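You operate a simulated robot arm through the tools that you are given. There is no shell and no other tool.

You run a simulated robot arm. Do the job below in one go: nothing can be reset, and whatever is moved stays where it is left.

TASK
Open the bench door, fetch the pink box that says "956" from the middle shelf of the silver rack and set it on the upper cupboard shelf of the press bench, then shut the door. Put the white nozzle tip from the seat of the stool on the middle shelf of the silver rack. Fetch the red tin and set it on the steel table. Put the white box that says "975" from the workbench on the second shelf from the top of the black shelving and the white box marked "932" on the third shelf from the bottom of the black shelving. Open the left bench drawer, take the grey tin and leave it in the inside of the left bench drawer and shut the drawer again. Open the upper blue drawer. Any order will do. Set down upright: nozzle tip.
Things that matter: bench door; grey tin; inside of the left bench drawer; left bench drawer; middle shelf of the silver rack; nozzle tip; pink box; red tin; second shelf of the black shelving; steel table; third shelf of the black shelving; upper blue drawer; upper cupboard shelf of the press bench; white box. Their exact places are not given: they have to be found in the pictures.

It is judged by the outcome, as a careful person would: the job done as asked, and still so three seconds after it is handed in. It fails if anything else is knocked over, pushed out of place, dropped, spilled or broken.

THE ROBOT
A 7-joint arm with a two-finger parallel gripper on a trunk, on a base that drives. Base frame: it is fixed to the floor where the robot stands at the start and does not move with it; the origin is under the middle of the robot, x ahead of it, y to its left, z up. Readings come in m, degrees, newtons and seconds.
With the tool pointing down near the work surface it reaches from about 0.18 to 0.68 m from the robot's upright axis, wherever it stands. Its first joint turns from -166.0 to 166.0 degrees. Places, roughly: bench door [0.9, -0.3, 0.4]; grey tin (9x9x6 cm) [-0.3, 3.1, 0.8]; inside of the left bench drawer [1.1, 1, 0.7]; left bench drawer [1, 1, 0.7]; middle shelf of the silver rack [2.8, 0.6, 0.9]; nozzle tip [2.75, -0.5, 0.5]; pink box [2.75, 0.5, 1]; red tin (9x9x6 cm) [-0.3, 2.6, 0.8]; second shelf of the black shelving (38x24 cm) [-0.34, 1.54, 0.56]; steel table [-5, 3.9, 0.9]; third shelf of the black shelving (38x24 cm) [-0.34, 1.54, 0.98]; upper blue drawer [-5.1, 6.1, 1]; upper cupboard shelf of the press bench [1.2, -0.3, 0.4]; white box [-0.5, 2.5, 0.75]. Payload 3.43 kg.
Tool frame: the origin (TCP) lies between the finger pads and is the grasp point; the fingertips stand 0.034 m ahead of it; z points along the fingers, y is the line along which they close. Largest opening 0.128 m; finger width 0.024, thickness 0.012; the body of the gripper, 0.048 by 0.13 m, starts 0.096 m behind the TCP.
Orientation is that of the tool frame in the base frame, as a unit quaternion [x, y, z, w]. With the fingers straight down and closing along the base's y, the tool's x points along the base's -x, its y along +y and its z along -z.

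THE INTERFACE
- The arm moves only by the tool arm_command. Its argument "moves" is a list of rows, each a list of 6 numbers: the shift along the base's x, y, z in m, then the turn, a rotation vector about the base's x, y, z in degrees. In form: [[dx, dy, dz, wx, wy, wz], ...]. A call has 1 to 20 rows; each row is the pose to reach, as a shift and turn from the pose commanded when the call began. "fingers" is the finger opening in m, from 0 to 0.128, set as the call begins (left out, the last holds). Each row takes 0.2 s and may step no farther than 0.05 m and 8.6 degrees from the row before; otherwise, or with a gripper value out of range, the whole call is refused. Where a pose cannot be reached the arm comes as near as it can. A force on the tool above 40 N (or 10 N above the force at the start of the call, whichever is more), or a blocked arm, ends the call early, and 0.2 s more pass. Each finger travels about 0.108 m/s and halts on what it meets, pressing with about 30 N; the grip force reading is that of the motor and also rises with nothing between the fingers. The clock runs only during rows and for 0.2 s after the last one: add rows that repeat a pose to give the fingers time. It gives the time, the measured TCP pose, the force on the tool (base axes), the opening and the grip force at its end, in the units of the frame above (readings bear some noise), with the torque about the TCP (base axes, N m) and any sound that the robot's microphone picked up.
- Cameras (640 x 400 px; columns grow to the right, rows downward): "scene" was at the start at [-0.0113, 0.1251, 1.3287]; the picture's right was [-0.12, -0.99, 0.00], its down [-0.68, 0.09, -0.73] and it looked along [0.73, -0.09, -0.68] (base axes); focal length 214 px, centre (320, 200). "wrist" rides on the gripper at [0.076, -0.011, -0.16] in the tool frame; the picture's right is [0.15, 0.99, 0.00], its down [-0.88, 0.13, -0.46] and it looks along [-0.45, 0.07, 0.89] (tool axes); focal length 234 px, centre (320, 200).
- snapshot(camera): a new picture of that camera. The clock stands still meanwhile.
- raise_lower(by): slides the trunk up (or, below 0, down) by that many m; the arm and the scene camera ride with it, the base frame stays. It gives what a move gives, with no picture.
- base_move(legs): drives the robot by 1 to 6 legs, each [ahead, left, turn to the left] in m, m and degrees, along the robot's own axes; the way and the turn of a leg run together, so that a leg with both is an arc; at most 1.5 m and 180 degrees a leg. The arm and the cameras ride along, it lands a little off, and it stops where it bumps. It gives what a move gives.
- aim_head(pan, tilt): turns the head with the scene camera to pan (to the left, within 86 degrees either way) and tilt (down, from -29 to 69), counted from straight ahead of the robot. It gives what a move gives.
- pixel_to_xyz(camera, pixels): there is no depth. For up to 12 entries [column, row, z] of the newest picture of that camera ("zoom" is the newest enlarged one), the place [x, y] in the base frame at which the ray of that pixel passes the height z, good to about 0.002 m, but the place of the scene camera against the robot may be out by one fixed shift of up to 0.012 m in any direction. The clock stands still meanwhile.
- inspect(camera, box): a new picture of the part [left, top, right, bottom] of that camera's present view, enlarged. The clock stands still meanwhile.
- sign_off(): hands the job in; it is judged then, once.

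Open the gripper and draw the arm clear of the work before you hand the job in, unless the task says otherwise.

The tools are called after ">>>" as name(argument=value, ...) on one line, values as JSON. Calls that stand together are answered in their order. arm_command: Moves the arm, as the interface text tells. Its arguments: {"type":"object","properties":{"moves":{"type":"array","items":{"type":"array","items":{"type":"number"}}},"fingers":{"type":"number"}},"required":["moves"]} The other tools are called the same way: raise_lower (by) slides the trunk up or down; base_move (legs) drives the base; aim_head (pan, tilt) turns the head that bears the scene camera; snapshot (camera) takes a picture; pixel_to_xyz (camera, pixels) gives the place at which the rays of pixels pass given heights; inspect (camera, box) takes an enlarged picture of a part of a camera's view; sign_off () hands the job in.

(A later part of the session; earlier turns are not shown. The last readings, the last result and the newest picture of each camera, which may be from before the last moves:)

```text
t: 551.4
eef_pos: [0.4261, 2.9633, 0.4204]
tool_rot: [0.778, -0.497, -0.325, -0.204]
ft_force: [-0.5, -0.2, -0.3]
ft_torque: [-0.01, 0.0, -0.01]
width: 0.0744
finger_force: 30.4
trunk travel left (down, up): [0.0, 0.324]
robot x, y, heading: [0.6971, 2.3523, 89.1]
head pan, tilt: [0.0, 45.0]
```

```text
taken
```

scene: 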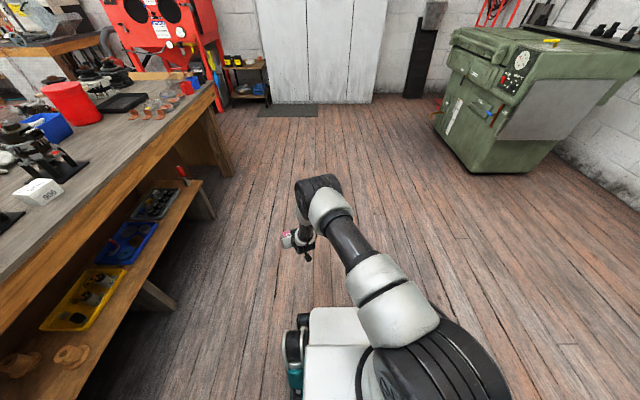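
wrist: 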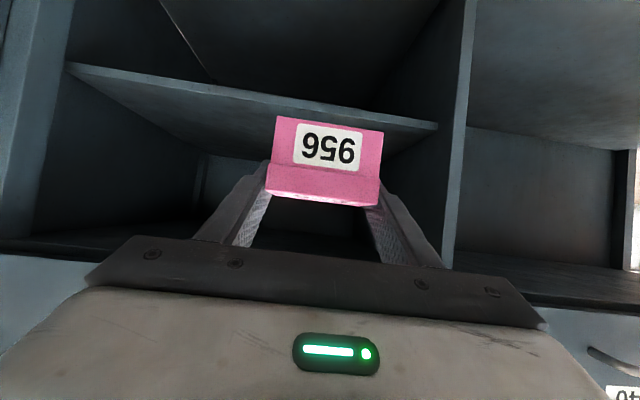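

z 0.42 is reached without trouble in this posture. I raise slightly and bring the hand to the front centre with yaw 0, then reduce the tilt to 30 degrees again.

>>> arm_command(moves=[[0.02, 0.005, 0.03, 0, 0, -2.5], [0.05, 0.01, 0.06, 0, 0, -6], [0.085, 0.015, 0.085, 0, 0, -10], [0.12, 0.02, 0.11, 0, 0, -14], [0.155, 0.025, 0.13, 0, 0, -18], [0.19, 0.03, 0.13, 0, 0, -22], [0.22, 0.03, 0.13, 0, 0, -25], [0.22, 0.03, 0.13, 0, 0, -25]], fingers=0.0)

>>> arm_command(moves=[[0, 0, 0, 5, 0, 0], [0, 0, 0, 10, 0, 0], [0, 0, 0, 15, 0, 0], [0, 0, 0, 15, 0, 0]], fingers=0.0)

>>> snapshot(camera="scene")

>>> snapshot(camera="wrist")

```text
t: 553.2
eef_pos: [0.6478, 2.9929, 0.5494]
tool_rot: [-0.653, 0.654, 0.273, 0.269]
ft_force: [-0.3, 0.2, 0.1]
ft_torque: [-0.02, -0.01, -0.02]
width: 0.0744
finger_force: 30.6
trunk travel left (down, up): [0.0, 0.324]
robot x, y, heading: [0.6997, 2.3558, 89.4]
head pan, tilt: [0.0, 45.0]
```

```text
t: 554.2
eef_pos: [0.6462, 2.9923, 0.5492]
tool_rot: [0.612, -0.612, -0.356, -0.351]
ft_force: [-0.3, -0.4, -1.0]
ft_torque: [0.03, -0.01, -0.04]
width: 0.0741
finger_force: 29.9
trunk travel left (down, up): [0.0, 0.324]
robot x, y, heading: [0.699, 2.3585, 89.3]
head pan, tilt: [0.0, 45.0]
```

```text
taken
```

scene: 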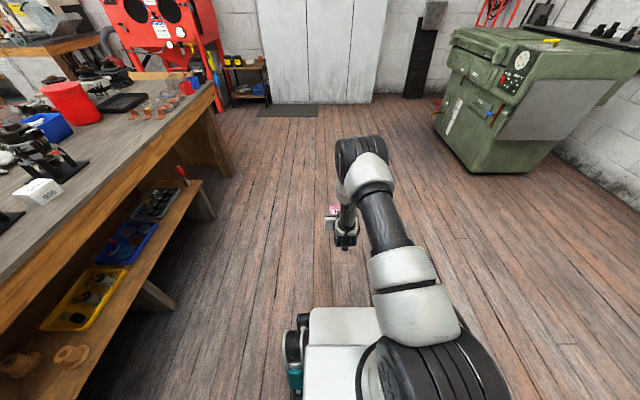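

```text
taken
```

wrist: 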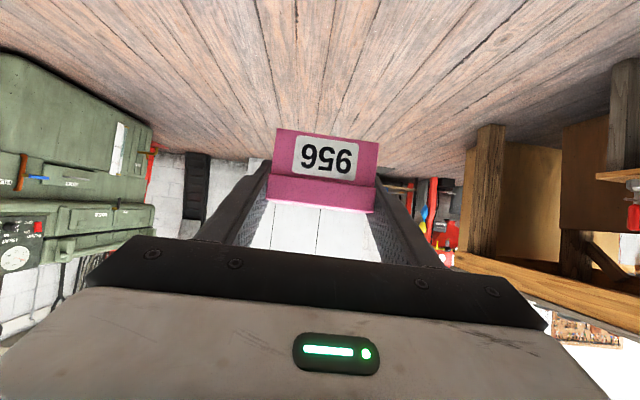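

The elbow is now above and slightly right of the hand. I test that z 0.45 is reachable at this 30-degree tilt.

>>> arm_command(moves=[[0, 0.01, -0.03, 0, 0, 0], [0, 0.02, -0.06, 0, 0, 0], [0, 0.03, -0.09, 0, 0, 0], [0, 0.05, -0.1, 0, 0, 0], [0, 0.08, -0.1, 0, 0, 0], [0, 0.11, -0.1, 0, 0, 0]], fingers=0.0)

```text
t: 555.6
eef_pos: [0.6462, 3.1039, 0.4497]
tool_rot: [-0.612, 0.613, 0.355, 0.352]
ft_force: [0.1, 0.6, -0.5]
ft_torque: [0.02, -0.02, 0.02]
width: 0.0744
finger_force: 29.9
trunk travel left (down, up): [0.0, 0.324]
robot x, y, heading: [0.7025, 2.3547, 89.1]
head pan, tilt: [0.0, 45.0]
```

Reachable. I retract gently to carry position, turn to face +x and drive back along the aisle toward the cupboard.

>>> arm_command(moves=[[0, -0.03, 0.03, 0, 0, 0], [0, -0.06, 0.06, 0, 0, 0], [0, -0.09, 0.09, 0, 0, 0], [0, -0.12, 0.12, 0, 0, 0], [0, -0.15, 0.14, 0, 0, 0], [0, -0.18, 0.16, 0, 0, 0], [0, -0.21, 0.17, 0, 0, 0], [0, -0.24, 0.17, 0, 0, 0]], fingers=0.0)

>>> base_move(legs=[[0, 0, -89.1]])

>>> snapshot(camera="scene")

```text
t: 557.4
eef_pos: [0.6451, 2.863, 0.6212]
tool_rot: [-0.612, 0.612, 0.356, 0.352]
ft_force: [-1.0, -0.5, 0.6]
ft_torque: [-0.03, 0.03, 0.03]
width: 0.0743
finger_force: 29.9
trunk travel left (down, up): [0.0, 0.324]
robot x, y, heading: [0.6972, 2.3514, 89.4]
head pan, tilt: [0.0, 45.0]
```

```text
t: 561.6
eef_pos: [1.2034, 2.4264, 0.6207]
tool_rot: [-0.017, 0.865, 0.012, 0.501]
ft_force: [0.1, 0.1, -0.6]
ft_torque: [0.0, 0.01, 0.0]
width: 0.0741
finger_force: 29.9
trunk travel left (down, up): [0.0, 0.324]
robot x, y, heading: [0.6964, 2.3543, 1.6]
head pan, tilt: [0.0, 45.0]
```

```text
taken
```

scene: 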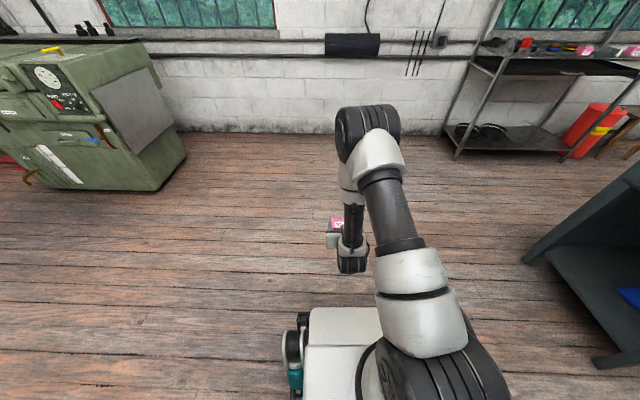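

Good posture. I back to x ≈ 0.17 with the heading corrected, and slide right along the aisle.

>>> base_move(legs=[[-0.52, 0, -1.6], [0, -1.3, 0]])

>>> base_move(legs=[[-0.1, -1.1, 0]])

>>> aim_head(pan=-20, tilt=50)

>>> snapshot(camera="scene")

```text
t: 576.9
eef_pos: [0.6871, 1.1151, 0.6207]
tool_rot: [-0.008, 0.866, 0.007, 0.5]
ft_force: [0.5, 0.2, -0.4]
ft_torque: [-0.02, 0.0, 0.02]
width: 0.0745
finger_force: 30.2
trunk travel left (down, up): [0.0, 0.324]
robot x, y, heading: [0.1762, 1.0565, 0.4]
head pan, tilt: [0.0, 45.0]
```

```text
t: 587.7
eef_pos: [0.5921, 0.0126, 0.6197]
tool_rot: [-0.003, 0.865, 0.005, 0.501]
ft_force: [-0.3, 0.0, 0.0]
ft_torque: [0.0, 0.01, 0.0]
width: 0.0743
finger_force: 29.5
trunk travel left (down, up): [0.0, 0.324]
robot x, y, heading: [0.0867, -0.042, -0.4]
head pan, tilt: [0.0, 45.0]
```

```text
t: 588.6
eef_pos: [0.5915, 0.0115, 0.62]
tool_rot: [-0.003, 0.865, 0.004, 0.501]
ft_force: [-0.2, 0.0, -1.2]
ft_torque: [0.02, 0.02, -0.01]
width: 0.0743
finger_force: 29.6
trunk travel left (down, up): [0.0, 0.324]
robot x, y, heading: [0.0812, -0.0463, -0.2]
head pan, tilt: [-20.0, 50.0]
```

```text
taken
```

scene: 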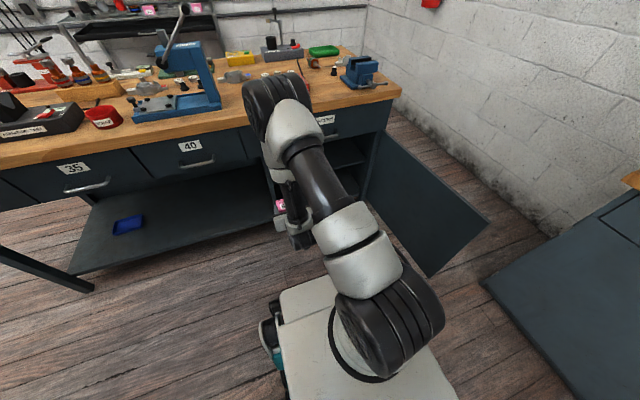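

Now the hand is left of the robot's centre, as this posture needs. I shift the base 0.12 m right (door still 0.11 m away), then extend and lower in front of the cupboard and check the elbow.

>>> base_move(legs=[[0, -0.12, 0]])

>>> arm_command(moves=[[0.03, 0, -0.02, 0, 0, 0], [0.06, 0, -0.04, 0, 0, 0], [0.09, 0, -0.06, 0, 0, 0], [0.12, 0, -0.08, 0, 0, 0], [0.15, 0, -0.1, 0, 0, 0], [0.18, 0, -0.12, 0, 0, 0], [0.2, 0, -0.12, 0, 0, 0], [0.2, 0, -0.12, 0, 0, 0]], fingers=0.0)

>>> snapshot(camera="scene")

>>> snapshot(camera="wrist")

```text
t: 590.4
eef_pos: [0.5892, -0.1074, 0.6209]
tool_rot: [-0.001, 0.866, 0.004, 0.501]
ft_force: [0.1, 0.4, -0.5]
ft_torque: [0.01, 0.02, 0.01]
width: 0.0741
finger_force: 29.7
trunk travel left (down, up): [0.0, 0.324]
robot x, y, heading: [0.0836, -0.1585, -0.6]
head pan, tilt: [-20.0, 50.0]
```

```text
t: 592.2
eef_pos: [0.7898, -0.1091, 0.4994]
tool_rot: [-0.001, 0.865, 0.004, 0.501]
ft_force: [0.0, -0.9, -0.1]
ft_torque: [0.03, 0.01, -0.01]
width: 0.0745
finger_force: 30.1
trunk travel left (down, up): [0.0, 0.324]
robot x, y, heading: [0.0819, -0.1609, -0.6]
head pan, tilt: [-20.0, 50.0]
```

```text
taken
```

scene: 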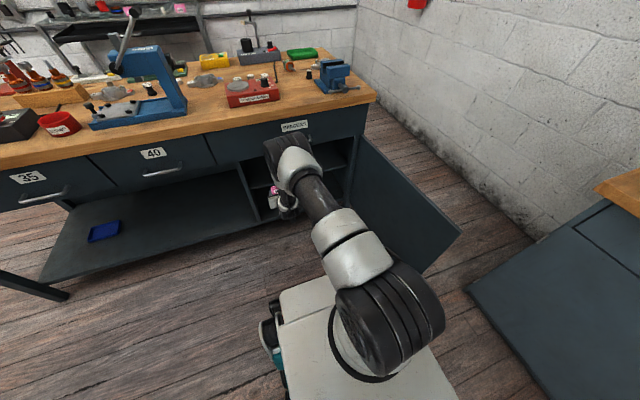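

```text
taken
```

wrist: 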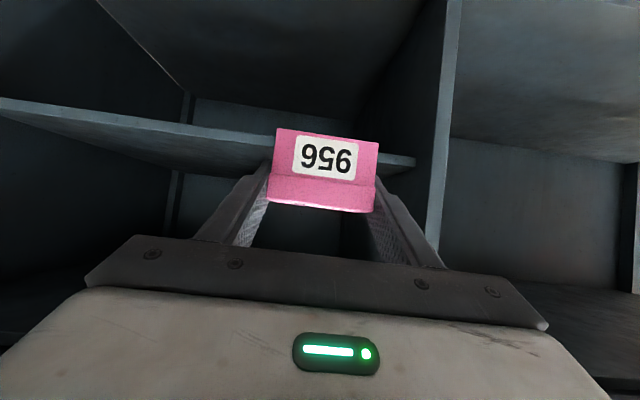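

The elbow stays in front of the bench edge. I cast the shelf's front edge again from this closer view to refine its height and depth.

>>> inspect(camera="wrist", box=[0, 60, 288, 240])

>>> pixel_to_xyz(camera="wrist", pixels=[[100, 112, 0.44], [100, 112, 0.43], [100, 112, 0.42], [100, 112, 0.41], [100, 122, 0.44], [100, 122, 0.43], [100, 122, 0.42], [400, 160, 0.44], [400, 160, 0.43], [400, 160, 0.42]])

```text
2.22 times, centred on (144, 150) of wrist
```

zoom: 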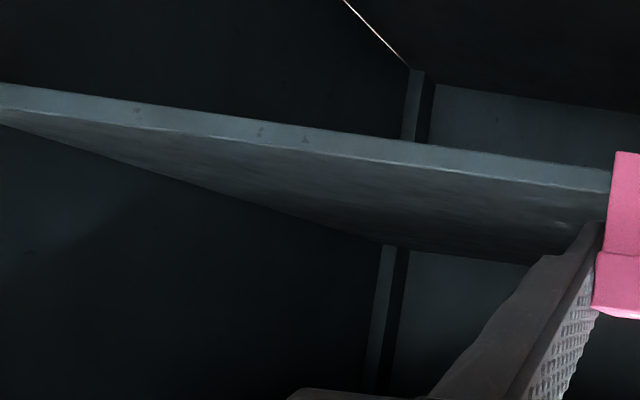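

```text
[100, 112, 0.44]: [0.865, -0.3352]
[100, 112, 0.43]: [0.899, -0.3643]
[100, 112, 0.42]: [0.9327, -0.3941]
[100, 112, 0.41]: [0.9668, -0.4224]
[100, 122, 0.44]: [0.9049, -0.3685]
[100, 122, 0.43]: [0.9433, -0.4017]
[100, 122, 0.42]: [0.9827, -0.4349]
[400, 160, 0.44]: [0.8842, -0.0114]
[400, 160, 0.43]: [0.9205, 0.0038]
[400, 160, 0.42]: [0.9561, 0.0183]
```

The shelf top comes out at z ≈ 0.435–0.442 with its front edge at x 0.90–0.93, so the box's underside (z 0.465) clears it. I raise 1 cm and drive in 0.19 m so the box goes over the shelf.

>>> arm_command(moves=[[0, 0, 0.01, 0, 0, 0], [0, 0, 0.01, 0, 0, 0]], fingers=0.0)

>>> base_move(legs=[[0.1, 0, 0]])

>>> snapshot(camera="scene")

>>> snapshot(camera="wrist")

```text
t: 592.8
eef_pos: [0.7888, -0.1084, 0.5089]
tool_rot: [-0.001, 0.866, 0.003, 0.501]
ft_force: [0.6, 0.1, 0.3]
ft_torque: [0.02, 0.0, -0.04]
width: 0.0744
finger_force: 29.9
trunk travel left (down, up): [0.0, 0.324]
robot x, y, heading: [0.0797, -0.1633, -0.6]
head pan, tilt: [-20.0, 50.0]
```

```text
t: 593.9
eef_pos: [0.887, -0.108, 0.509]
tool_rot: [-0.002, 0.866, 0.004, 0.5]
ft_force: [0.2, 0.2, -0.2]
ft_torque: [0.02, -0.01, 0.02]
width: 0.0741
finger_force: 30.0
trunk travel left (down, up): [0.0, 0.324]
robot x, y, heading: [0.18, -0.1643, -0.5]
head pan, tilt: [-20.0, 50.0]
```

```text
taken
```

scene: 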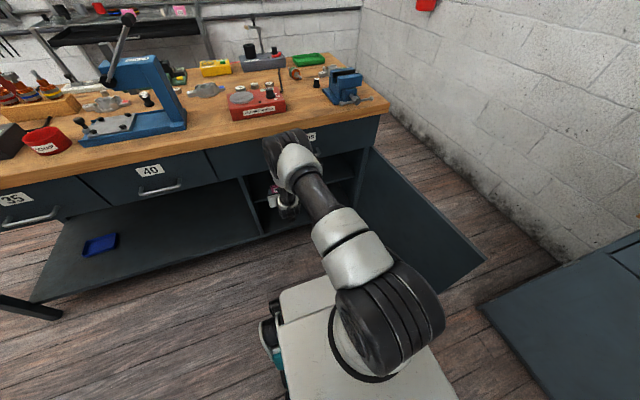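

```text
taken
```

wrist: 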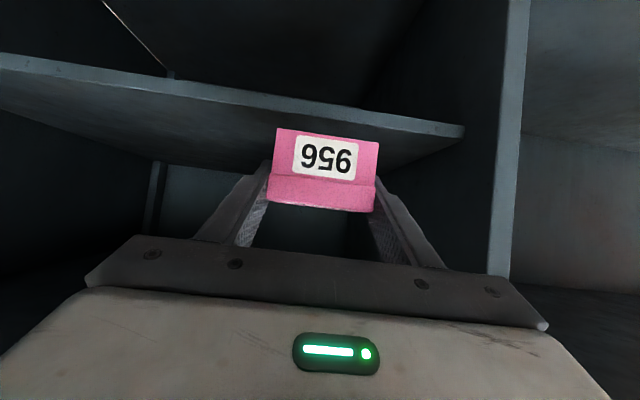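

Halfway in, no contact. I recast the shelf's upper front edge from here to pin down its height.

>>> inspect(camera="wrist", box=[60, 40, 220, 140])

>>> pixel_to_xyz(camera="zoom", pixels=[[320, 152, 0.44], [320, 152, 0.43], [320, 152, 0.42], [320, 200, 0.45], [320, 200, 0.44], [320, 200, 0.43]])

```text
4.00 times, centred on (140, 90) of wrist
```

zoom: 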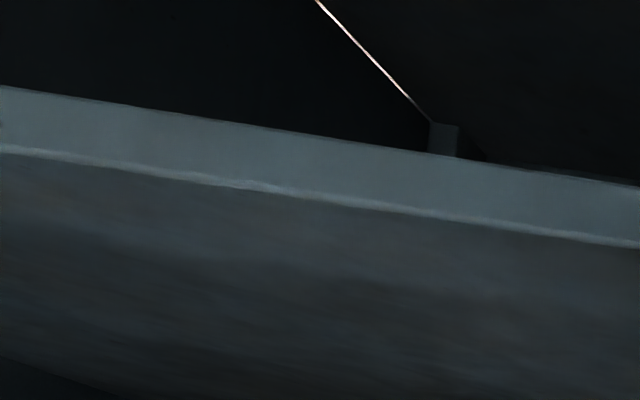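

```text
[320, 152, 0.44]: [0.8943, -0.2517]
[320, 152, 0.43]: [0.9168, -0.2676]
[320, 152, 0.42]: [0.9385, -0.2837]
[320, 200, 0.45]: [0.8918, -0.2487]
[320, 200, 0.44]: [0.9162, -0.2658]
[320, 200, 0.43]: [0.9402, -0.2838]
```

Shelf top z ≈ 0.436, front edge x ≈ 0.925. I drive in the remaining 0.1 m.

>>> base_move(legs=[[0.1, 0, 0]])

>>> snapshot(camera="scene")

>>> snapshot(camera="wrist")

```text
t: 595.1
eef_pos: [0.9869, -0.1066, 0.5097]
tool_rot: [-0.003, 0.866, 0.005, 0.501]
ft_force: [0.3, -0.7, -0.4]
ft_torque: [0.02, -0.03, -0.01]
width: 0.0744
finger_force: 29.9
trunk travel left (down, up): [0.0, 0.324]
robot x, y, heading: [0.2784, -0.1632, -0.1]
head pan, tilt: [-20.0, 50.0]
```

```text
taken
```

scene: 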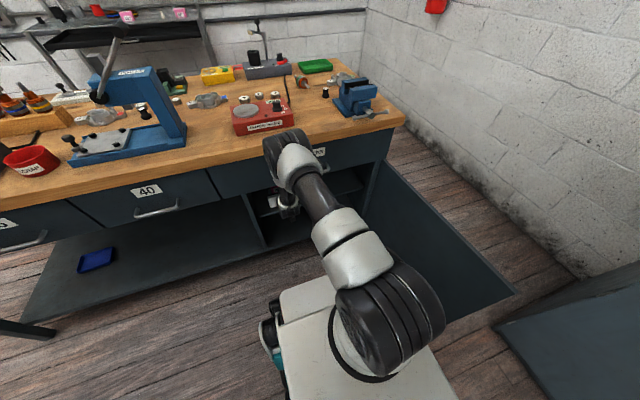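

```text
taken
```

wrist: 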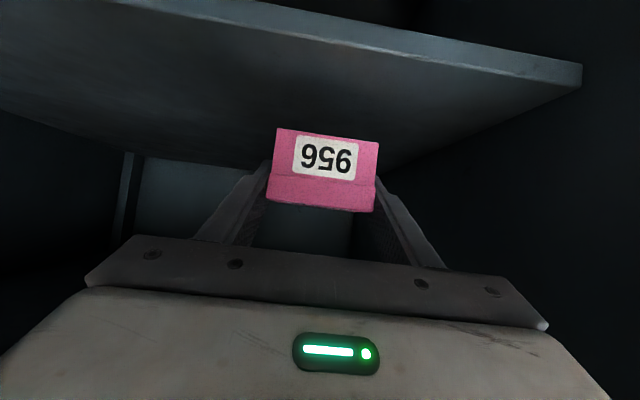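

The box hangs over the shelf and there is no contact force. I lower to z 0.48, then in small steps until it touches.

>>> arm_command(moves=[[0, 0, -0.015, 0, 0, 0], [0, 0, -0.028, 0, 0, 0], [0, 0, -0.028, 0, 0, 0]], fingers=0.0)

>>> arm_command(moves=[[0, 0, -0.002, 0, 0, 0], [0, 0, -0.005, 0, 0, 0], [0, 0, -0.005, 0, 0, 0]], fingers=0.0)

>>> arm_command(moves=[[0, 0, -0.002, 0, 0, 0], [0, 0, -0.004, 0, 0, 0], [0, 0, -0.004, 0, 0, 0]], fingers=0.0)

```text
t: 595.9
eef_pos: [0.9851, -0.1078, 0.4813]
tool_rot: [-0.003, 0.865, 0.005, 0.501]
ft_force: [0.3, 0.6, -1.6]
ft_torque: [-0.03, 0.0, -0.01]
width: 0.0743
finger_force: 29.7
trunk travel left (down, up): [0.0, 0.324]
robot x, y, heading: [0.2753, -0.1647, -0.1]
head pan, tilt: [-20.0, 50.0]
```

```text
t: 596.7
eef_pos: [0.9846, -0.1066, 0.4753]
tool_rot: [-0.002, 0.865, 0.004, 0.501]
ft_force: [0.3, -0.5, -0.1]
ft_torque: [-0.01, 0.02, -0.03]
width: 0.0745
finger_force: 30.2
trunk travel left (down, up): [0.0, 0.324]
robot x, y, heading: [0.2782, -0.1604, -0.1]
head pan, tilt: [-20.0, 50.0]
```

```text
t: 597.5
eef_pos: [0.9877, -0.1059, 0.4756]
tool_rot: [-0.003, 0.864, 0.005, 0.504]
ft_force: [-3.7, 0.6, 20.3]
ft_torque: [-0.47, 0.49, -0.06]
width: 0.0742
finger_force: 29.9
trunk travel left (down, up): [0.0, 0.324]
robot x, y, heading: [0.279, -0.1622, -0.3]
head pan, tilt: [-20.0, 50.0]
```

Contact at z 0.4755 with 20 N. I ease up 2 mm, open the fingers, and withdraw straight back.

>>> arm_command(moves=[[0, 0, 0.002, 0, 0, 0], [0, 0, 0.002, 0, 0, 0]], fingers=0.0)

>>> arm_command(moves=[[0, 0, 0, 0, 0, 0], [0, 0, 0, 0, 0, 0], [0, 0, 0, 0, 0, 0], [-0.02, 0, 0.01, 0, 0, 0], [-0.045, 0, 0.02, 0, 0, 0], [-0.075, 0, 0.03, 0, 0, 0], [-0.11, 0, 0.03, 0, 0, 0], [-0.145, 0, 0.03, 0, 0, 0]], fingers=0.1)

>>> snapshot(camera="wrist")

```text
t: 598.1
eef_pos: [0.9878, -0.1067, 0.4758]
tool_rot: [-0.004, 0.865, 0.005, 0.502]
ft_force: [5.7, 1.0, 13.4]
ft_torque: [-0.28, -0.03, 0.14]
width: 0.0741
finger_force: 30.4
trunk travel left (down, up): [0.0, 0.324]
robot x, y, heading: [0.2803, -0.163, -0.1]
head pan, tilt: [-20.0, 50.0]
```

```text
t: 599.9
eef_pos: [0.8432, -0.1077, 0.5041]
tool_rot: [-0.003, 0.866, 0.005, 0.5]
ft_force: [0.5, 0.1, 0.3]
ft_torque: [0.02, 0.01, -0.01]
width: 0.0999
finger_force: 0.1
trunk travel left (down, up): [0.0, 0.324]
robot x, y, heading: [0.2788, -0.1611, -0.2]
head pan, tilt: [-20.0, 50.0]
```

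```text
taken
```

wrist: 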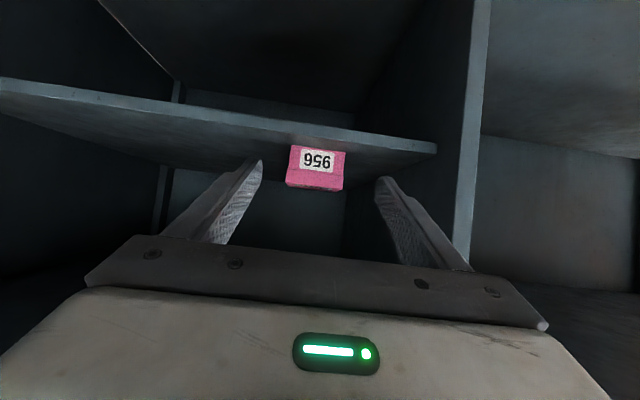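

"956" stands on the upper cupboard shelf. I back out to (-0.05, -0.10), which keeps the base outside the door's swing circle, before closing the door.

>>> base_move(legs=[[-0.33, 0, 0], [0, 0.06, 0]])

>>> snapshot(camera="scene")

>>> inspect(camera="scene", box=[240, 100, 400, 200])

```text
t: 602.9
eef_pos: [0.5122, -0.0456, 0.5043]
tool_rot: [-0.004, 0.865, 0.005, 0.501]
ft_force: [-0.1, -0.3, 0.3]
ft_torque: [0.01, 0.0, -0.03]
width: 0.1
finger_force: 0.0
trunk travel left (down, up): [0.0, 0.324]
robot x, y, heading: [-0.0518, -0.1025, 0.3]
head pan, tilt: [-20.0, 50.0]
```

```text
taken
```

scene: 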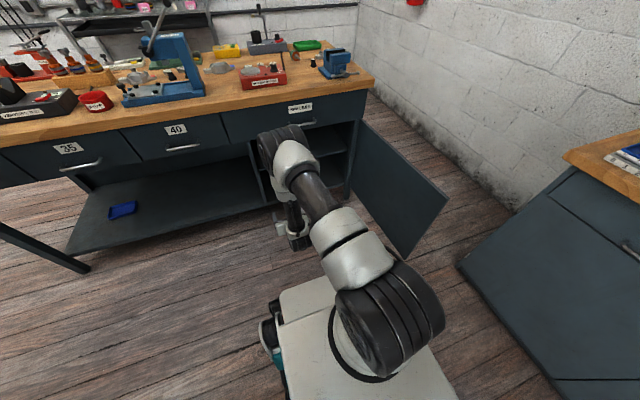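

```text
4.00 times, centred on (320, 150) of scene
```

zoom: 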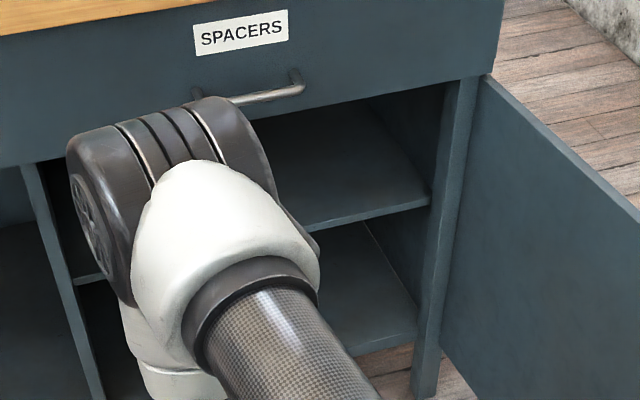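

I turn the tool vertical while rising above the door's top edge.

>>> arm_command(moves=[[-0.01, 0, 0.035, 0, 7.5, 0], [-0.02, 0, 0.07, 0, 15, 0], [-0.03, 0, 0.105, 0, 22.5, 0], [-0.045, 0, 0.14, 0, 30, 0], [-0.06, -0.01, 0.175, 0, 37.5, 0], [-0.075, -0.02, 0.21, 0, 45, 0], [-0.09, -0.03, 0.245, 0, 52.5, 0], [-0.105, -0.04, 0.28, 0, 60, 0], [-0.105, -0.04, 0.3, 0, 60, 0]], fingers=0.0)

>>> arm_command(moves=[[0, -0.04, 0, 0, 0, 0], [0, -0.08, 0, 0, 0, 0], [0, -0.12, 0, 0, 0, 0], [0, -0.16, 0, 0, 0, 0], [0, -0.2, 0, 0, 0, 0], [0, -0.24, 0, 0, 0, 0], [0, -0.28, 0, 0, 0, 0], [0, -0.32, 0, 0, 0, 0], [0, -0.36, 0, 0, 0, 0], [-0.005, -0.4, 0, 0, 0, 0], [-0.01, -0.44, 0, 0, 0, 0], [-0.015, -0.48, 0, 0, 0, 0], [-0.02, -0.52, 0, 0, 0, 0], [-0.02, -0.56, 0, 0, 0, 0]], fingers=0.0)

>>> aim_head(pan=-40, tilt=50)

>>> snapshot(camera="scene")

>>> snapshot(camera="wrist")

```text
t: 604.9
eef_pos: [0.4063, -0.0865, 0.8046]
tool_rot: [-0.001, 1.0, 0.006, 0.001]
ft_force: [-0.2, 0.5, -0.4]
ft_torque: [0.0, 0.05, 0.0]
width: 0.0002
finger_force: 30.2
trunk travel left (down, up): [0.0, 0.324]
robot x, y, heading: [-0.0491, -0.1049, -0.2]
head pan, tilt: [-20.0, 50.0]
```

```text
t: 607.9
eef_pos: [0.3888, -0.6461, 0.8031]
tool_rot: [-0.001, 1.0, 0.008, 0.0]
ft_force: [-0.2, 0.2, 0.2]
ft_torque: [-0.07, 0.02, 0.01]
width: 0.0
finger_force: 30.7
trunk travel left (down, up): [0.0, 0.324]
robot x, y, heading: [-0.052, -0.1008, -0.0]
head pan, tilt: [-20.0, 50.0]
```

```text
t: 608.7
eef_pos: [0.3895, -0.6471, 0.8029]
tool_rot: [-0.002, 1.0, 0.007, 0.001]
ft_force: [0.8, -0.6, 0.1]
ft_torque: [-0.02, -0.01, 0.01]
width: 0.0003
finger_force: 29.8
trunk travel left (down, up): [0.0, 0.324]
robot x, y, heading: [-0.0528, -0.103, -0.1]
head pan, tilt: [-40.0, 50.0]
```

```text
taken
```

scene: 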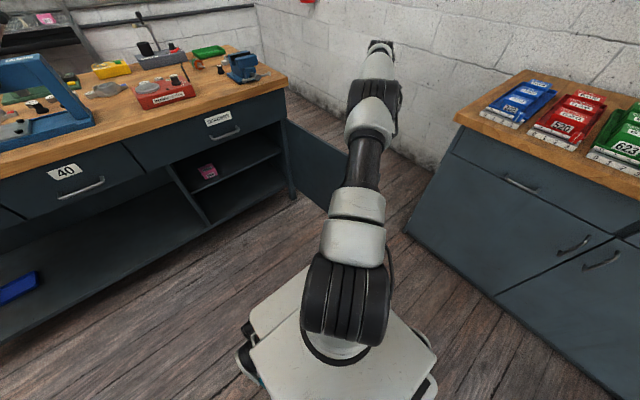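

```text
taken
```

wrist: 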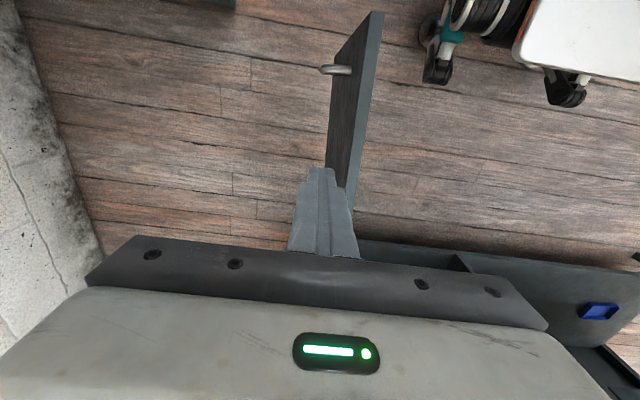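

The tool is above the outer side of the door, whose top edge runs from (375, 15) to (352, 190) with the handle at (335, 68). I cast the edge to confirm its angle.

>>> pixel_to_xyz(camera="wrist", pixels=[[372, 14, 0.63], [381, 14, 0.63], [350, 190, 0.63], [345, 160, 0.63], [322, 68, 0.58], [360, 165, 0.63]])

```text
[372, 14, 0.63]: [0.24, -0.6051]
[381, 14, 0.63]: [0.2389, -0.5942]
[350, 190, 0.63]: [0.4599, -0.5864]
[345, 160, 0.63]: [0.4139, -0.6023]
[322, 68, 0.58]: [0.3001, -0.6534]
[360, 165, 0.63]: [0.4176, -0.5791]
```

The outer face is at y ≈ -0.604 and the handle bar at x ≈ 0.30. I back the base 5 cm so the door's tip clears it, then place the fingers between the handle and the free edge, outside the door.

>>> base_move(legs=[[-0.05, 0, 0]])

>>> arm_command(moves=[[-0.03, -0.01, 0, 0, 0, 0], [-0.06, -0.02, 0, 0, 0, 0], [-0.077, -0.022, 0, 0, 0, 0], [-0.077, -0.022, 0, 0, 0, 0]], fingers=0.0)

>>> snapshot(camera="wrist")

```text
t: 609.6
eef_pos: [0.3416, -0.648, 0.8033]
tool_rot: [-0.001, 1.0, 0.007, 0.001]
ft_force: [0.1, -0.9, 0.4]
ft_torque: [0.01, 0.01, 0.0]
width: 0.0
finger_force: 30.5
trunk travel left (down, up): [0.0, 0.324]
robot x, y, heading: [-0.1032, -0.0994, 0.0]
head pan, tilt: [-40.0, 50.0]
```

```text
t: 610.6
eef_pos: [0.2632, -0.6679, 0.802]
tool_rot: [-0.001, 1.0, 0.007, 0.001]
ft_force: [0.6, 0.5, 0.2]
ft_torque: [0.0, -0.02, 0.01]
width: 0.0003
finger_force: 29.7
trunk travel left (down, up): [0.0, 0.324]
robot x, y, heading: [-0.1001, -0.1027, -0.3]
head pan, tilt: [-40.0, 50.0]
```

```text
taken
```

wrist: 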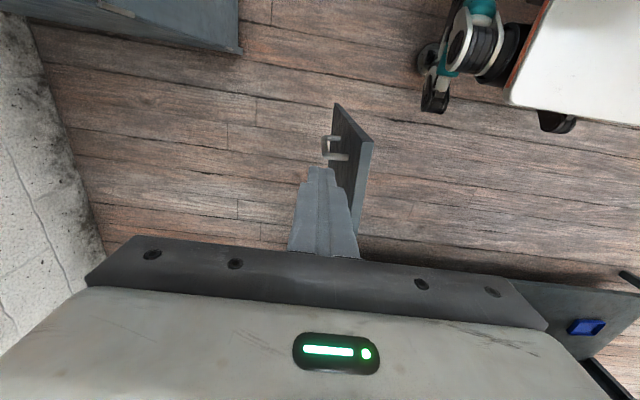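

I cast the door's free top corner and handle ends again from this view.

>>> inspect(camera="wrist", box=[280, 80, 408, 240])

>>> pixel_to_xyz(camera="wrist", pixels=[[363, 140, 0.63], [373, 143, 0.63], [355, 195, 0.63], [325, 158, 0.58], [347, 157, 0.58], [325, 140, 0.45]])

```text
2.50 times, centred on (344, 160) of wrist
```

zoom: 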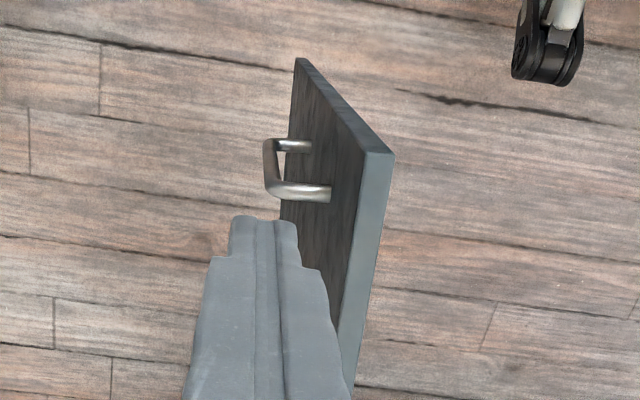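

```text
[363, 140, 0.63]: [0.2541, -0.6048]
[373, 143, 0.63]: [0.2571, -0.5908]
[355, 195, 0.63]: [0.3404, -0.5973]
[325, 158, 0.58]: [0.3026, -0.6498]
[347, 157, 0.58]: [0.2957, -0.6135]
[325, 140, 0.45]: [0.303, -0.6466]
```

The free edge is at x 0.254 and the bar at x 0.303, so I aim the fingers at x 0.271. I lower them outside the door to z 0.565.

>>> arm_command(moves=[[0.008, 0, -0.03, 0, 0, 0], [0.008, 0, -0.07, 0, 0, 0], [0.008, 0, -0.11, 0, 0, 0], [0.008, 0, -0.15, 0, 0, 0], [0.008, 0, -0.19, 0, 0, 0], [0.008, 0, -0.22, 0, 0, 0], [0.008, 0, -0.237, 0, 0, 0], [0.008, 0, -0.237, 0, 0, 0]], fingers=0.0)

>>> snapshot(camera="wrist")

```text
t: 612.3
eef_pos: [0.2723, -0.6755, 0.5765]
tool_rot: [-0.001, 1.0, 0.0, 0.004]
ft_force: [-4.7, -0.2, 14.5]
ft_torque: [0.83, -0.04, 0.21]
width: 0.0002
finger_force: 29.9
trunk travel left (down, up): [0.0, 0.324]
robot x, y, heading: [-0.1001, -0.1027, 0.1]
head pan, tilt: [-40.0, 50.0]
stopped in row 8: the force on the tool passed its limit at 44 N (the readings are from after the stop); the commanded pose is now the measured one
```

```text
taken
```

wrist: 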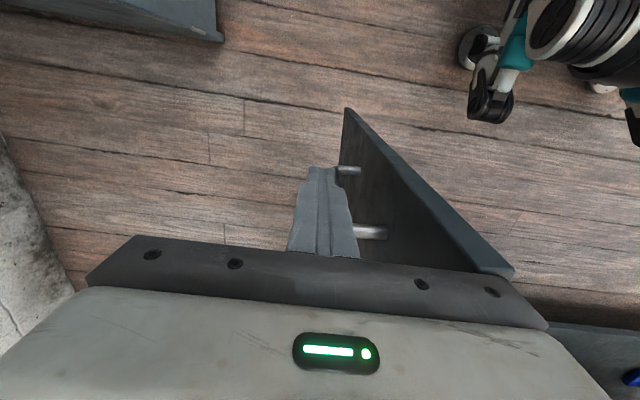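

The gripper's body met the door's top edge (door top is nearer z 0.67). I rise to z 0.598, where the fingers still overlap the door by 10 cm, and start pushing toward +y.

>>> arm_command(moves=[[0, 0, 0.01, 0, 0, 0], [0, 0, 0.022, 0, 0, 0], [0, 0, 0.022, 0, 0, 0]], fingers=0.0)

>>> arm_command(moves=[[0, 0.03, 0, 0, 0, 0], [0, 0.06, 0, 0, 0, 0], [0, 0.09, 0, 0, 0, 0], [0.001, 0.12, 0, 0, 0, 0], [0.003, 0.15, 0, 0, 0, 0], [0.007, 0.18, 0, 0, 0, 0], [0.012, 0.21, 0, 0, 0, 0]], fingers=0.0)

>>> snapshot(camera="wrist")

>>> snapshot(camera="scene")

```text
t: 613.1
eef_pos: [0.2712, -0.6725, 0.5936]
tool_rot: [-0.001, 1.0, 0.002, 0.003]
ft_force: [0.0, 0.8, -0.1]
ft_torque: [-0.01, 0.02, 0.02]
width: 0.0
finger_force: 30.2
trunk travel left (down, up): [0.0, 0.324]
robot x, y, heading: [-0.0985, -0.1015, -0.2]
head pan, tilt: [-40.0, 50.0]
```

```text
t: 614.7
eef_pos: [0.285, -0.4613, 0.5949]
tool_rot: [0.0, 1.0, 0.002, 0.003]
ft_force: [-0.3, -0.4, 0.0]
ft_torque: [-0.01, -0.01, 0.0]
width: 0.0001
finger_force: 30.6
trunk travel left (down, up): [0.0, 0.324]
robot x, y, heading: [-0.1038, -0.1007, 0.2]
head pan, tilt: [-40.0, 50.0]
```

```text
taken
```

wrist: 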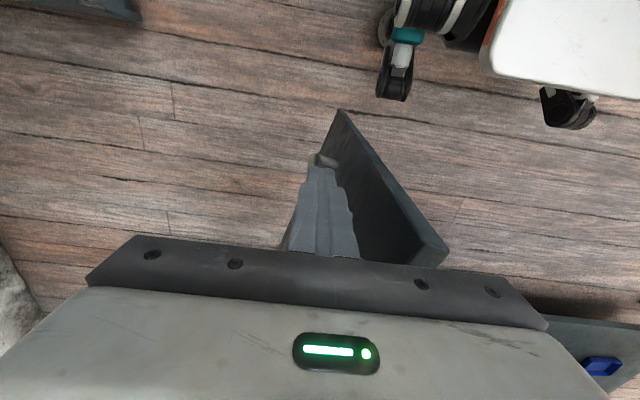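

```text
taken
```

scene: 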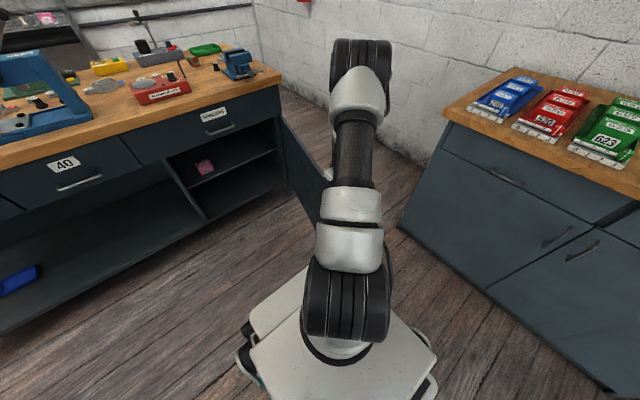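

The door follows. I continue along its arc toward about 40 degrees open.

>>> arm_command(moves=[[0.008, 0.031, 0, 0, 0, 0], [0.015, 0.056, 0, 0, 0, 0], [0.024, 0.0815, 0, 0, 0, 0], [0.0334, 0.1065, 0, 0, 0, 0], [0.0445, 0.131, 0, 0, 0, 0], [0.0561, 0.155, 0, 0, 0, 0], [0.069, 0.1785, 0, 0, 0, 0], [0.083, 0.2013, 0, 0, 0, 0], [0.098, 0.2235, 0, 0, 0, 0], [0.1137, 0.2451, 0, 0, 0, 0], [0.1305, 0.266, 0, 0, 0, 0], [0.1481, 0.2861, 0, 0, 0, 0], [0.167, 0.305, 0, 0, 0, 0], [0.1861, 0.3239, 0, 0, 0, 0]], fingers=0.0)

>>> aim_head(pan=-20, tilt=50)

>>> snapshot(camera="scene")

>>> snapshot(camera="wrist")

```text
t: 617.7
eef_pos: [0.4677, -0.1361, 0.5956]
tool_rot: [-0.002, 1.0, 0.003, 0.002]
ft_force: [-17.7, 20.0, 2.9]
ft_torque: [0.53, 0.48, 0.04]
width: 0.0
finger_force: 29.8
trunk travel left (down, up): [0.0, 0.324]
robot x, y, heading: [-0.0998, -0.1029, 0.0]
head pan, tilt: [-40.0, 50.0]
```

```text
t: 618.5
eef_pos: [0.4676, -0.1373, 0.5946]
tool_rot: [-0.002, 1.0, 0.004, 0.002]
ft_force: [-19.5, 21.4, 4.2]
ft_torque: [0.53, 0.51, 0.07]
width: 0.0001
finger_force: 30.2
trunk travel left (down, up): [0.0, 0.324]
robot x, y, heading: [-0.1042, -0.1039, 0.0]
head pan, tilt: [-20.0, 50.0]
```

```text
taken
```

scene: 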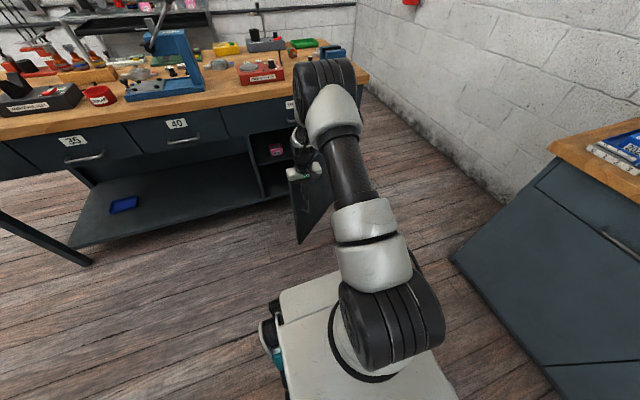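

```text
taken
```

wrist: 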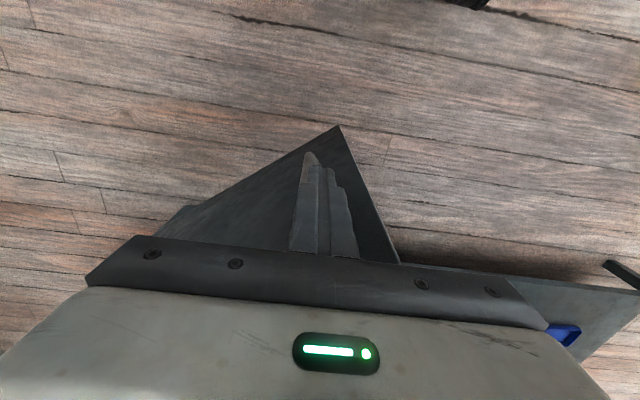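

The force direction shows the finger now bears on the handle bar, fine for closing so far; the door is about 40 degrees open. I draw the fingers off the door's face and tilt the tool to 30 degrees for the final push.

>>> arm_command(moves=[[-0.008, 0.008, 0, 0, 0, 0], [-0.03, -0.01, 0, 0, 0, 0], [-0.06, -0.03, 0, 0, 0, 0], [-0.09, -0.04, 0, 0, 0, 0], [-0.12, -0.04, 0, 0, 0, 0]], fingers=0.0)

>>> snapshot(camera="wrist")

```text
t: 619.7
eef_pos: [0.3491, -0.1795, 0.5939]
tool_rot: [-0.001, 1.0, 0.001, 0.004]
ft_force: [0.7, -0.8, 0.2]
ft_torque: [0.0, 0.03, 0.0]
width: 0.0
finger_force: 30.6
trunk travel left (down, up): [0.0, 0.324]
robot x, y, heading: [-0.103, -0.1011, 0.3]
head pan, tilt: [-20.0, 50.0]
```

```text
taken
```

wrist: 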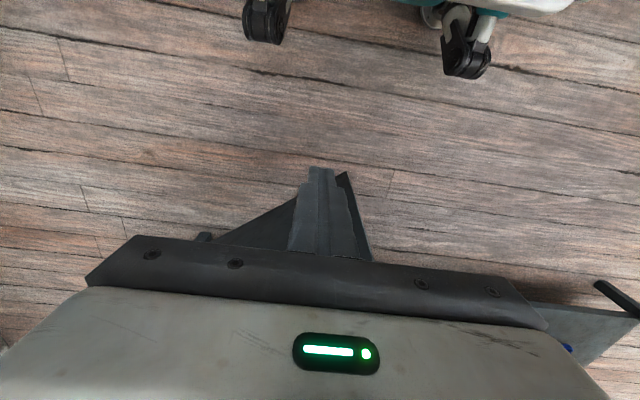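

Free of the door. I tilt the tool to 30 degrees below level in place, staying clear of the door's face.

>>> arm_command(moves=[[0.005, 0, 0.01, 0, -7.5, 0], [0.01, 0, 0.015, 0, -15, 0], [0.015, 0, 0.02, 0, -22.5, 0], [0.02, 0, 0.02, 0, -30, 0], [0.025, 0.01, 0.02, 0, -37.5, 0], [0.03, 0.02, 0.02, 0, -45, 0], [0.035, 0.03, 0.02, 0, -52.5, 0], [0.04, 0.03, 0.02, 0, -60, 0], [0.04, 0.03, 0.02, 0, -60, 0]], fingers=0.0)

>>> snapshot(camera="scene")

>>> snapshot(camera="wrist")

```text
t: 621.7
eef_pos: [0.3899, -0.1502, 0.6144]
tool_rot: [-0.002, 0.864, 0.001, 0.504]
ft_force: [0.0, -0.5, -0.9]
ft_torque: [0.0, 0.0, -0.01]
width: 0.0
finger_force: 30.0
trunk travel left (down, up): [0.0, 0.324]
robot x, y, heading: [-0.1056, -0.1003, -0.0]
head pan, tilt: [-20.0, 50.0]
```

```text
taken
```

scene: 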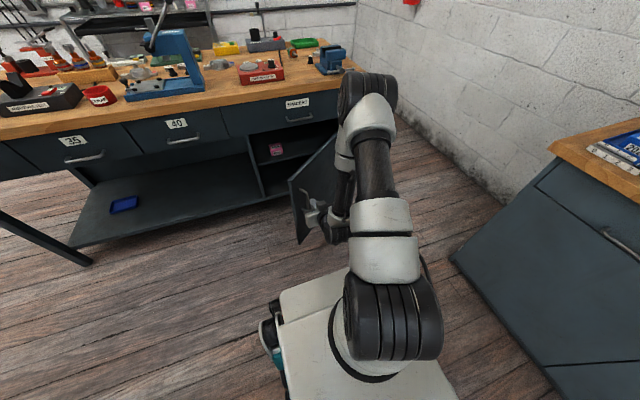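

```text
taken
```

wrist: 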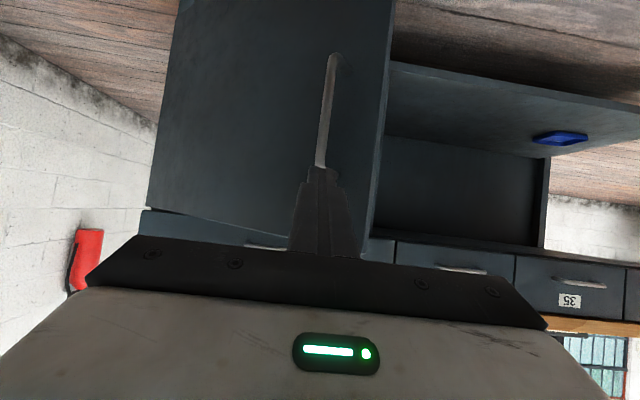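

The handle shows straight ahead at (325, 110) and the door is about 40 degrees open. I lower to z 0.56, aim to the hinge side of the handle (y ≈ -0.2) and push toward closing.

>>> arm_command(moves=[[0.02, -0.02, -0.02, 0, 0, 0], [0.05, -0.035, -0.035, 0, 0, 0], [0.08, -0.05, -0.05, 0, 0, 0], [0.11, -0.055, -0.054, 0, 0, 0], [0.135, -0.055, -0.054, 0, 0, 0], [0.155, -0.052, -0.054, 0, 0, 0], [0.175, -0.047, -0.054, 0, 0, 0], [0.195, -0.041, -0.054, 0, 0, 0], [0.215, -0.035, -0.054, 0, 0, 0], [0.235, -0.028, -0.054, 0, 0, 0], [0.255, -0.021, -0.054, 0, 0, 0], [0.275, -0.014, -0.054, 0, 0, 0]], fingers=0.0)

>>> snapshot(camera="scene")

>>> snapshot(camera="wrist")

```text
t: 624.3
eef_pos: [0.6653, -0.1629, 0.5602]
tool_rot: [-0.001, 0.864, 0.001, 0.503]
ft_force: [0.1, 0.0, -0.1]
ft_torque: [-0.01, 0.0, -0.04]
width: 0.0
finger_force: 29.7
trunk travel left (down, up): [0.0, 0.324]
robot x, y, heading: [-0.0998, -0.1008, 0.2]
head pan, tilt: [-20.0, 50.0]
```

```text
taken
```

scene: 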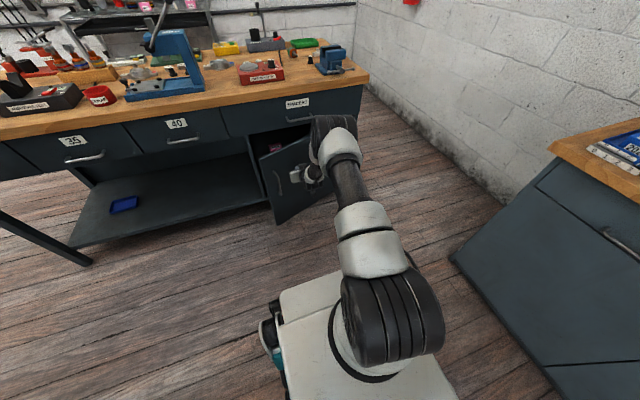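

```text
taken
```

wrist: 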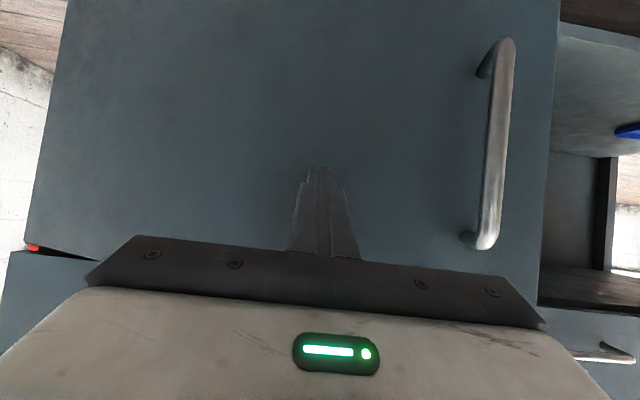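

The door is about 20 degrees from closed, with the fingers pressing left of the handle. I drive the base ahead to push it further.

>>> base_move(legs=[[0.13, 0, 0]])

>>> snapshot(camera="scene")

>>> snapshot(camera="wrist")

```text
t: 625.6
eef_pos: [0.7944, -0.1622, 0.5597]
tool_rot: [-0.002, 0.864, 0.002, 0.504]
ft_force: [0.0, 0.3, 0.8]
ft_torque: [0.02, 0.02, 0.02]
width: 0.0
finger_force: 30.0
trunk travel left (down, up): [0.0, 0.324]
robot x, y, heading: [0.0278, -0.1042, 0.0]
head pan, tilt: [-20.0, 50.0]
```

```text
taken
```

scene: 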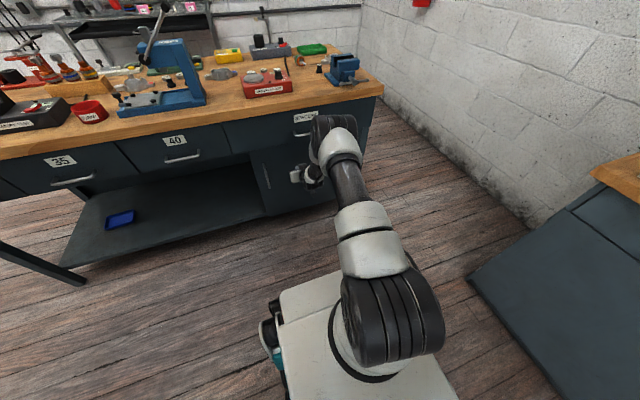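

```text
taken
```

wrist: 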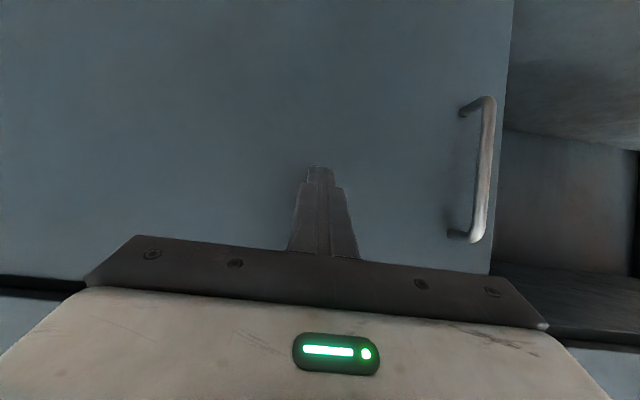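

The door looks nearly closed. I press ahead with the arm until it stops, to be sure it is fully shut.

>>> arm_command(moves=[[0.01, 0, 0, 0, 0, 0], [0.02, 0, 0, 0, 0, 0], [0.03, 0, 0, 0, 0, 0], [0.04, 0, 0, 0, 0, 0], [0.05, 0, 0, 0, 0, 0], [0.06, 0, 0, 0, 0, 0]], fingers=0.0)

>>> inspect(camera="scene", box=[220, 90, 400, 240])

```text
t: 626.7
eef_pos: [0.8333, -0.1621, 0.5573]
tool_rot: [-0.002, 0.867, 0.002, 0.498]
ft_force: [-2.4, 0.3, -0.5]
ft_torque: [0.03, -0.16, 0.02]
width: 0.0003
finger_force: 30.0
trunk travel left (down, up): [0.0, 0.324]
robot x, y, heading: [0.0236, -0.1006, -0.1]
head pan, tilt: [-20.0, 50.0]
stopped in row 5: the force on the tool passed its limit at 62 N (the readings are from after the stop); the commanded pose is now the measured one
```

```text
2.67 times, centred on (310, 165) of scene
```

zoom: 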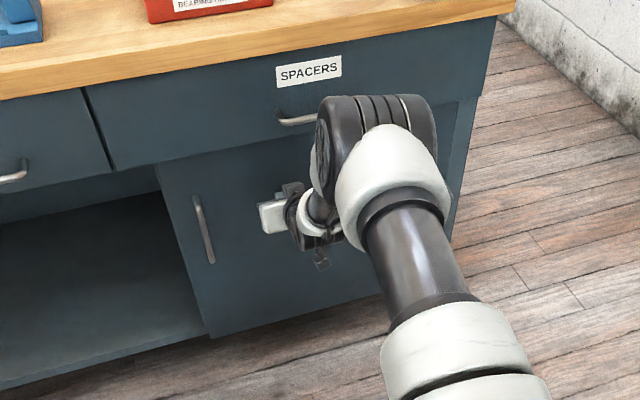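

The door is shut (62 N at the stop). Next is the red tin: I retract, bring the tool vertical and drive back to the workbench.

>>> arm_command(moves=[[-0.03, 0, 0.005, 0, 0, 0], [-0.065, 0, 0.015, 0, 0, 0], [-0.1, 0.01, 0.03, 0, 0, 0], [-0.135, 0.02, 0.045, 0, 7, 0], [-0.17, 0.03, 0.065, 0, 14, 0], [-0.2, 0.04, 0.09, 0, 21, 0], [-0.23, 0.05, 0.12, 0, 28, 0], [-0.255, 0.06, 0.15, 0, 35, 0], [-0.28, 0.07, 0.18, 0, 42, 0], [-0.3, 0.08, 0.21, 0, 50, 0], [-0.32, 0.09, 0.24, 0, 58, 0], [-0.33, 0.1, 0.27, 0, 60, 0]], fingers=0.0)

>>> snapshot(camera="scene")

```text
t: 629.3
eef_pos: [0.5036, -0.0621, 0.8259]
tool_rot: [-0.001, 1.0, 0.002, -0.002]
ft_force: [0.5, 0.7, -0.6]
ft_torque: [0.0, -0.02, -0.06]
width: 0.0
finger_force: 30.1
trunk travel left (down, up): [0.0, 0.324]
robot x, y, heading: [0.0282, -0.1021, 0.1]
head pan, tilt: [-20.0, 50.0]
```

```text
taken
```

scene: 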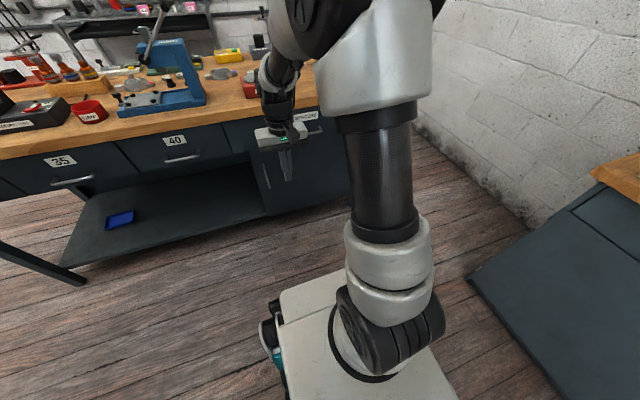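

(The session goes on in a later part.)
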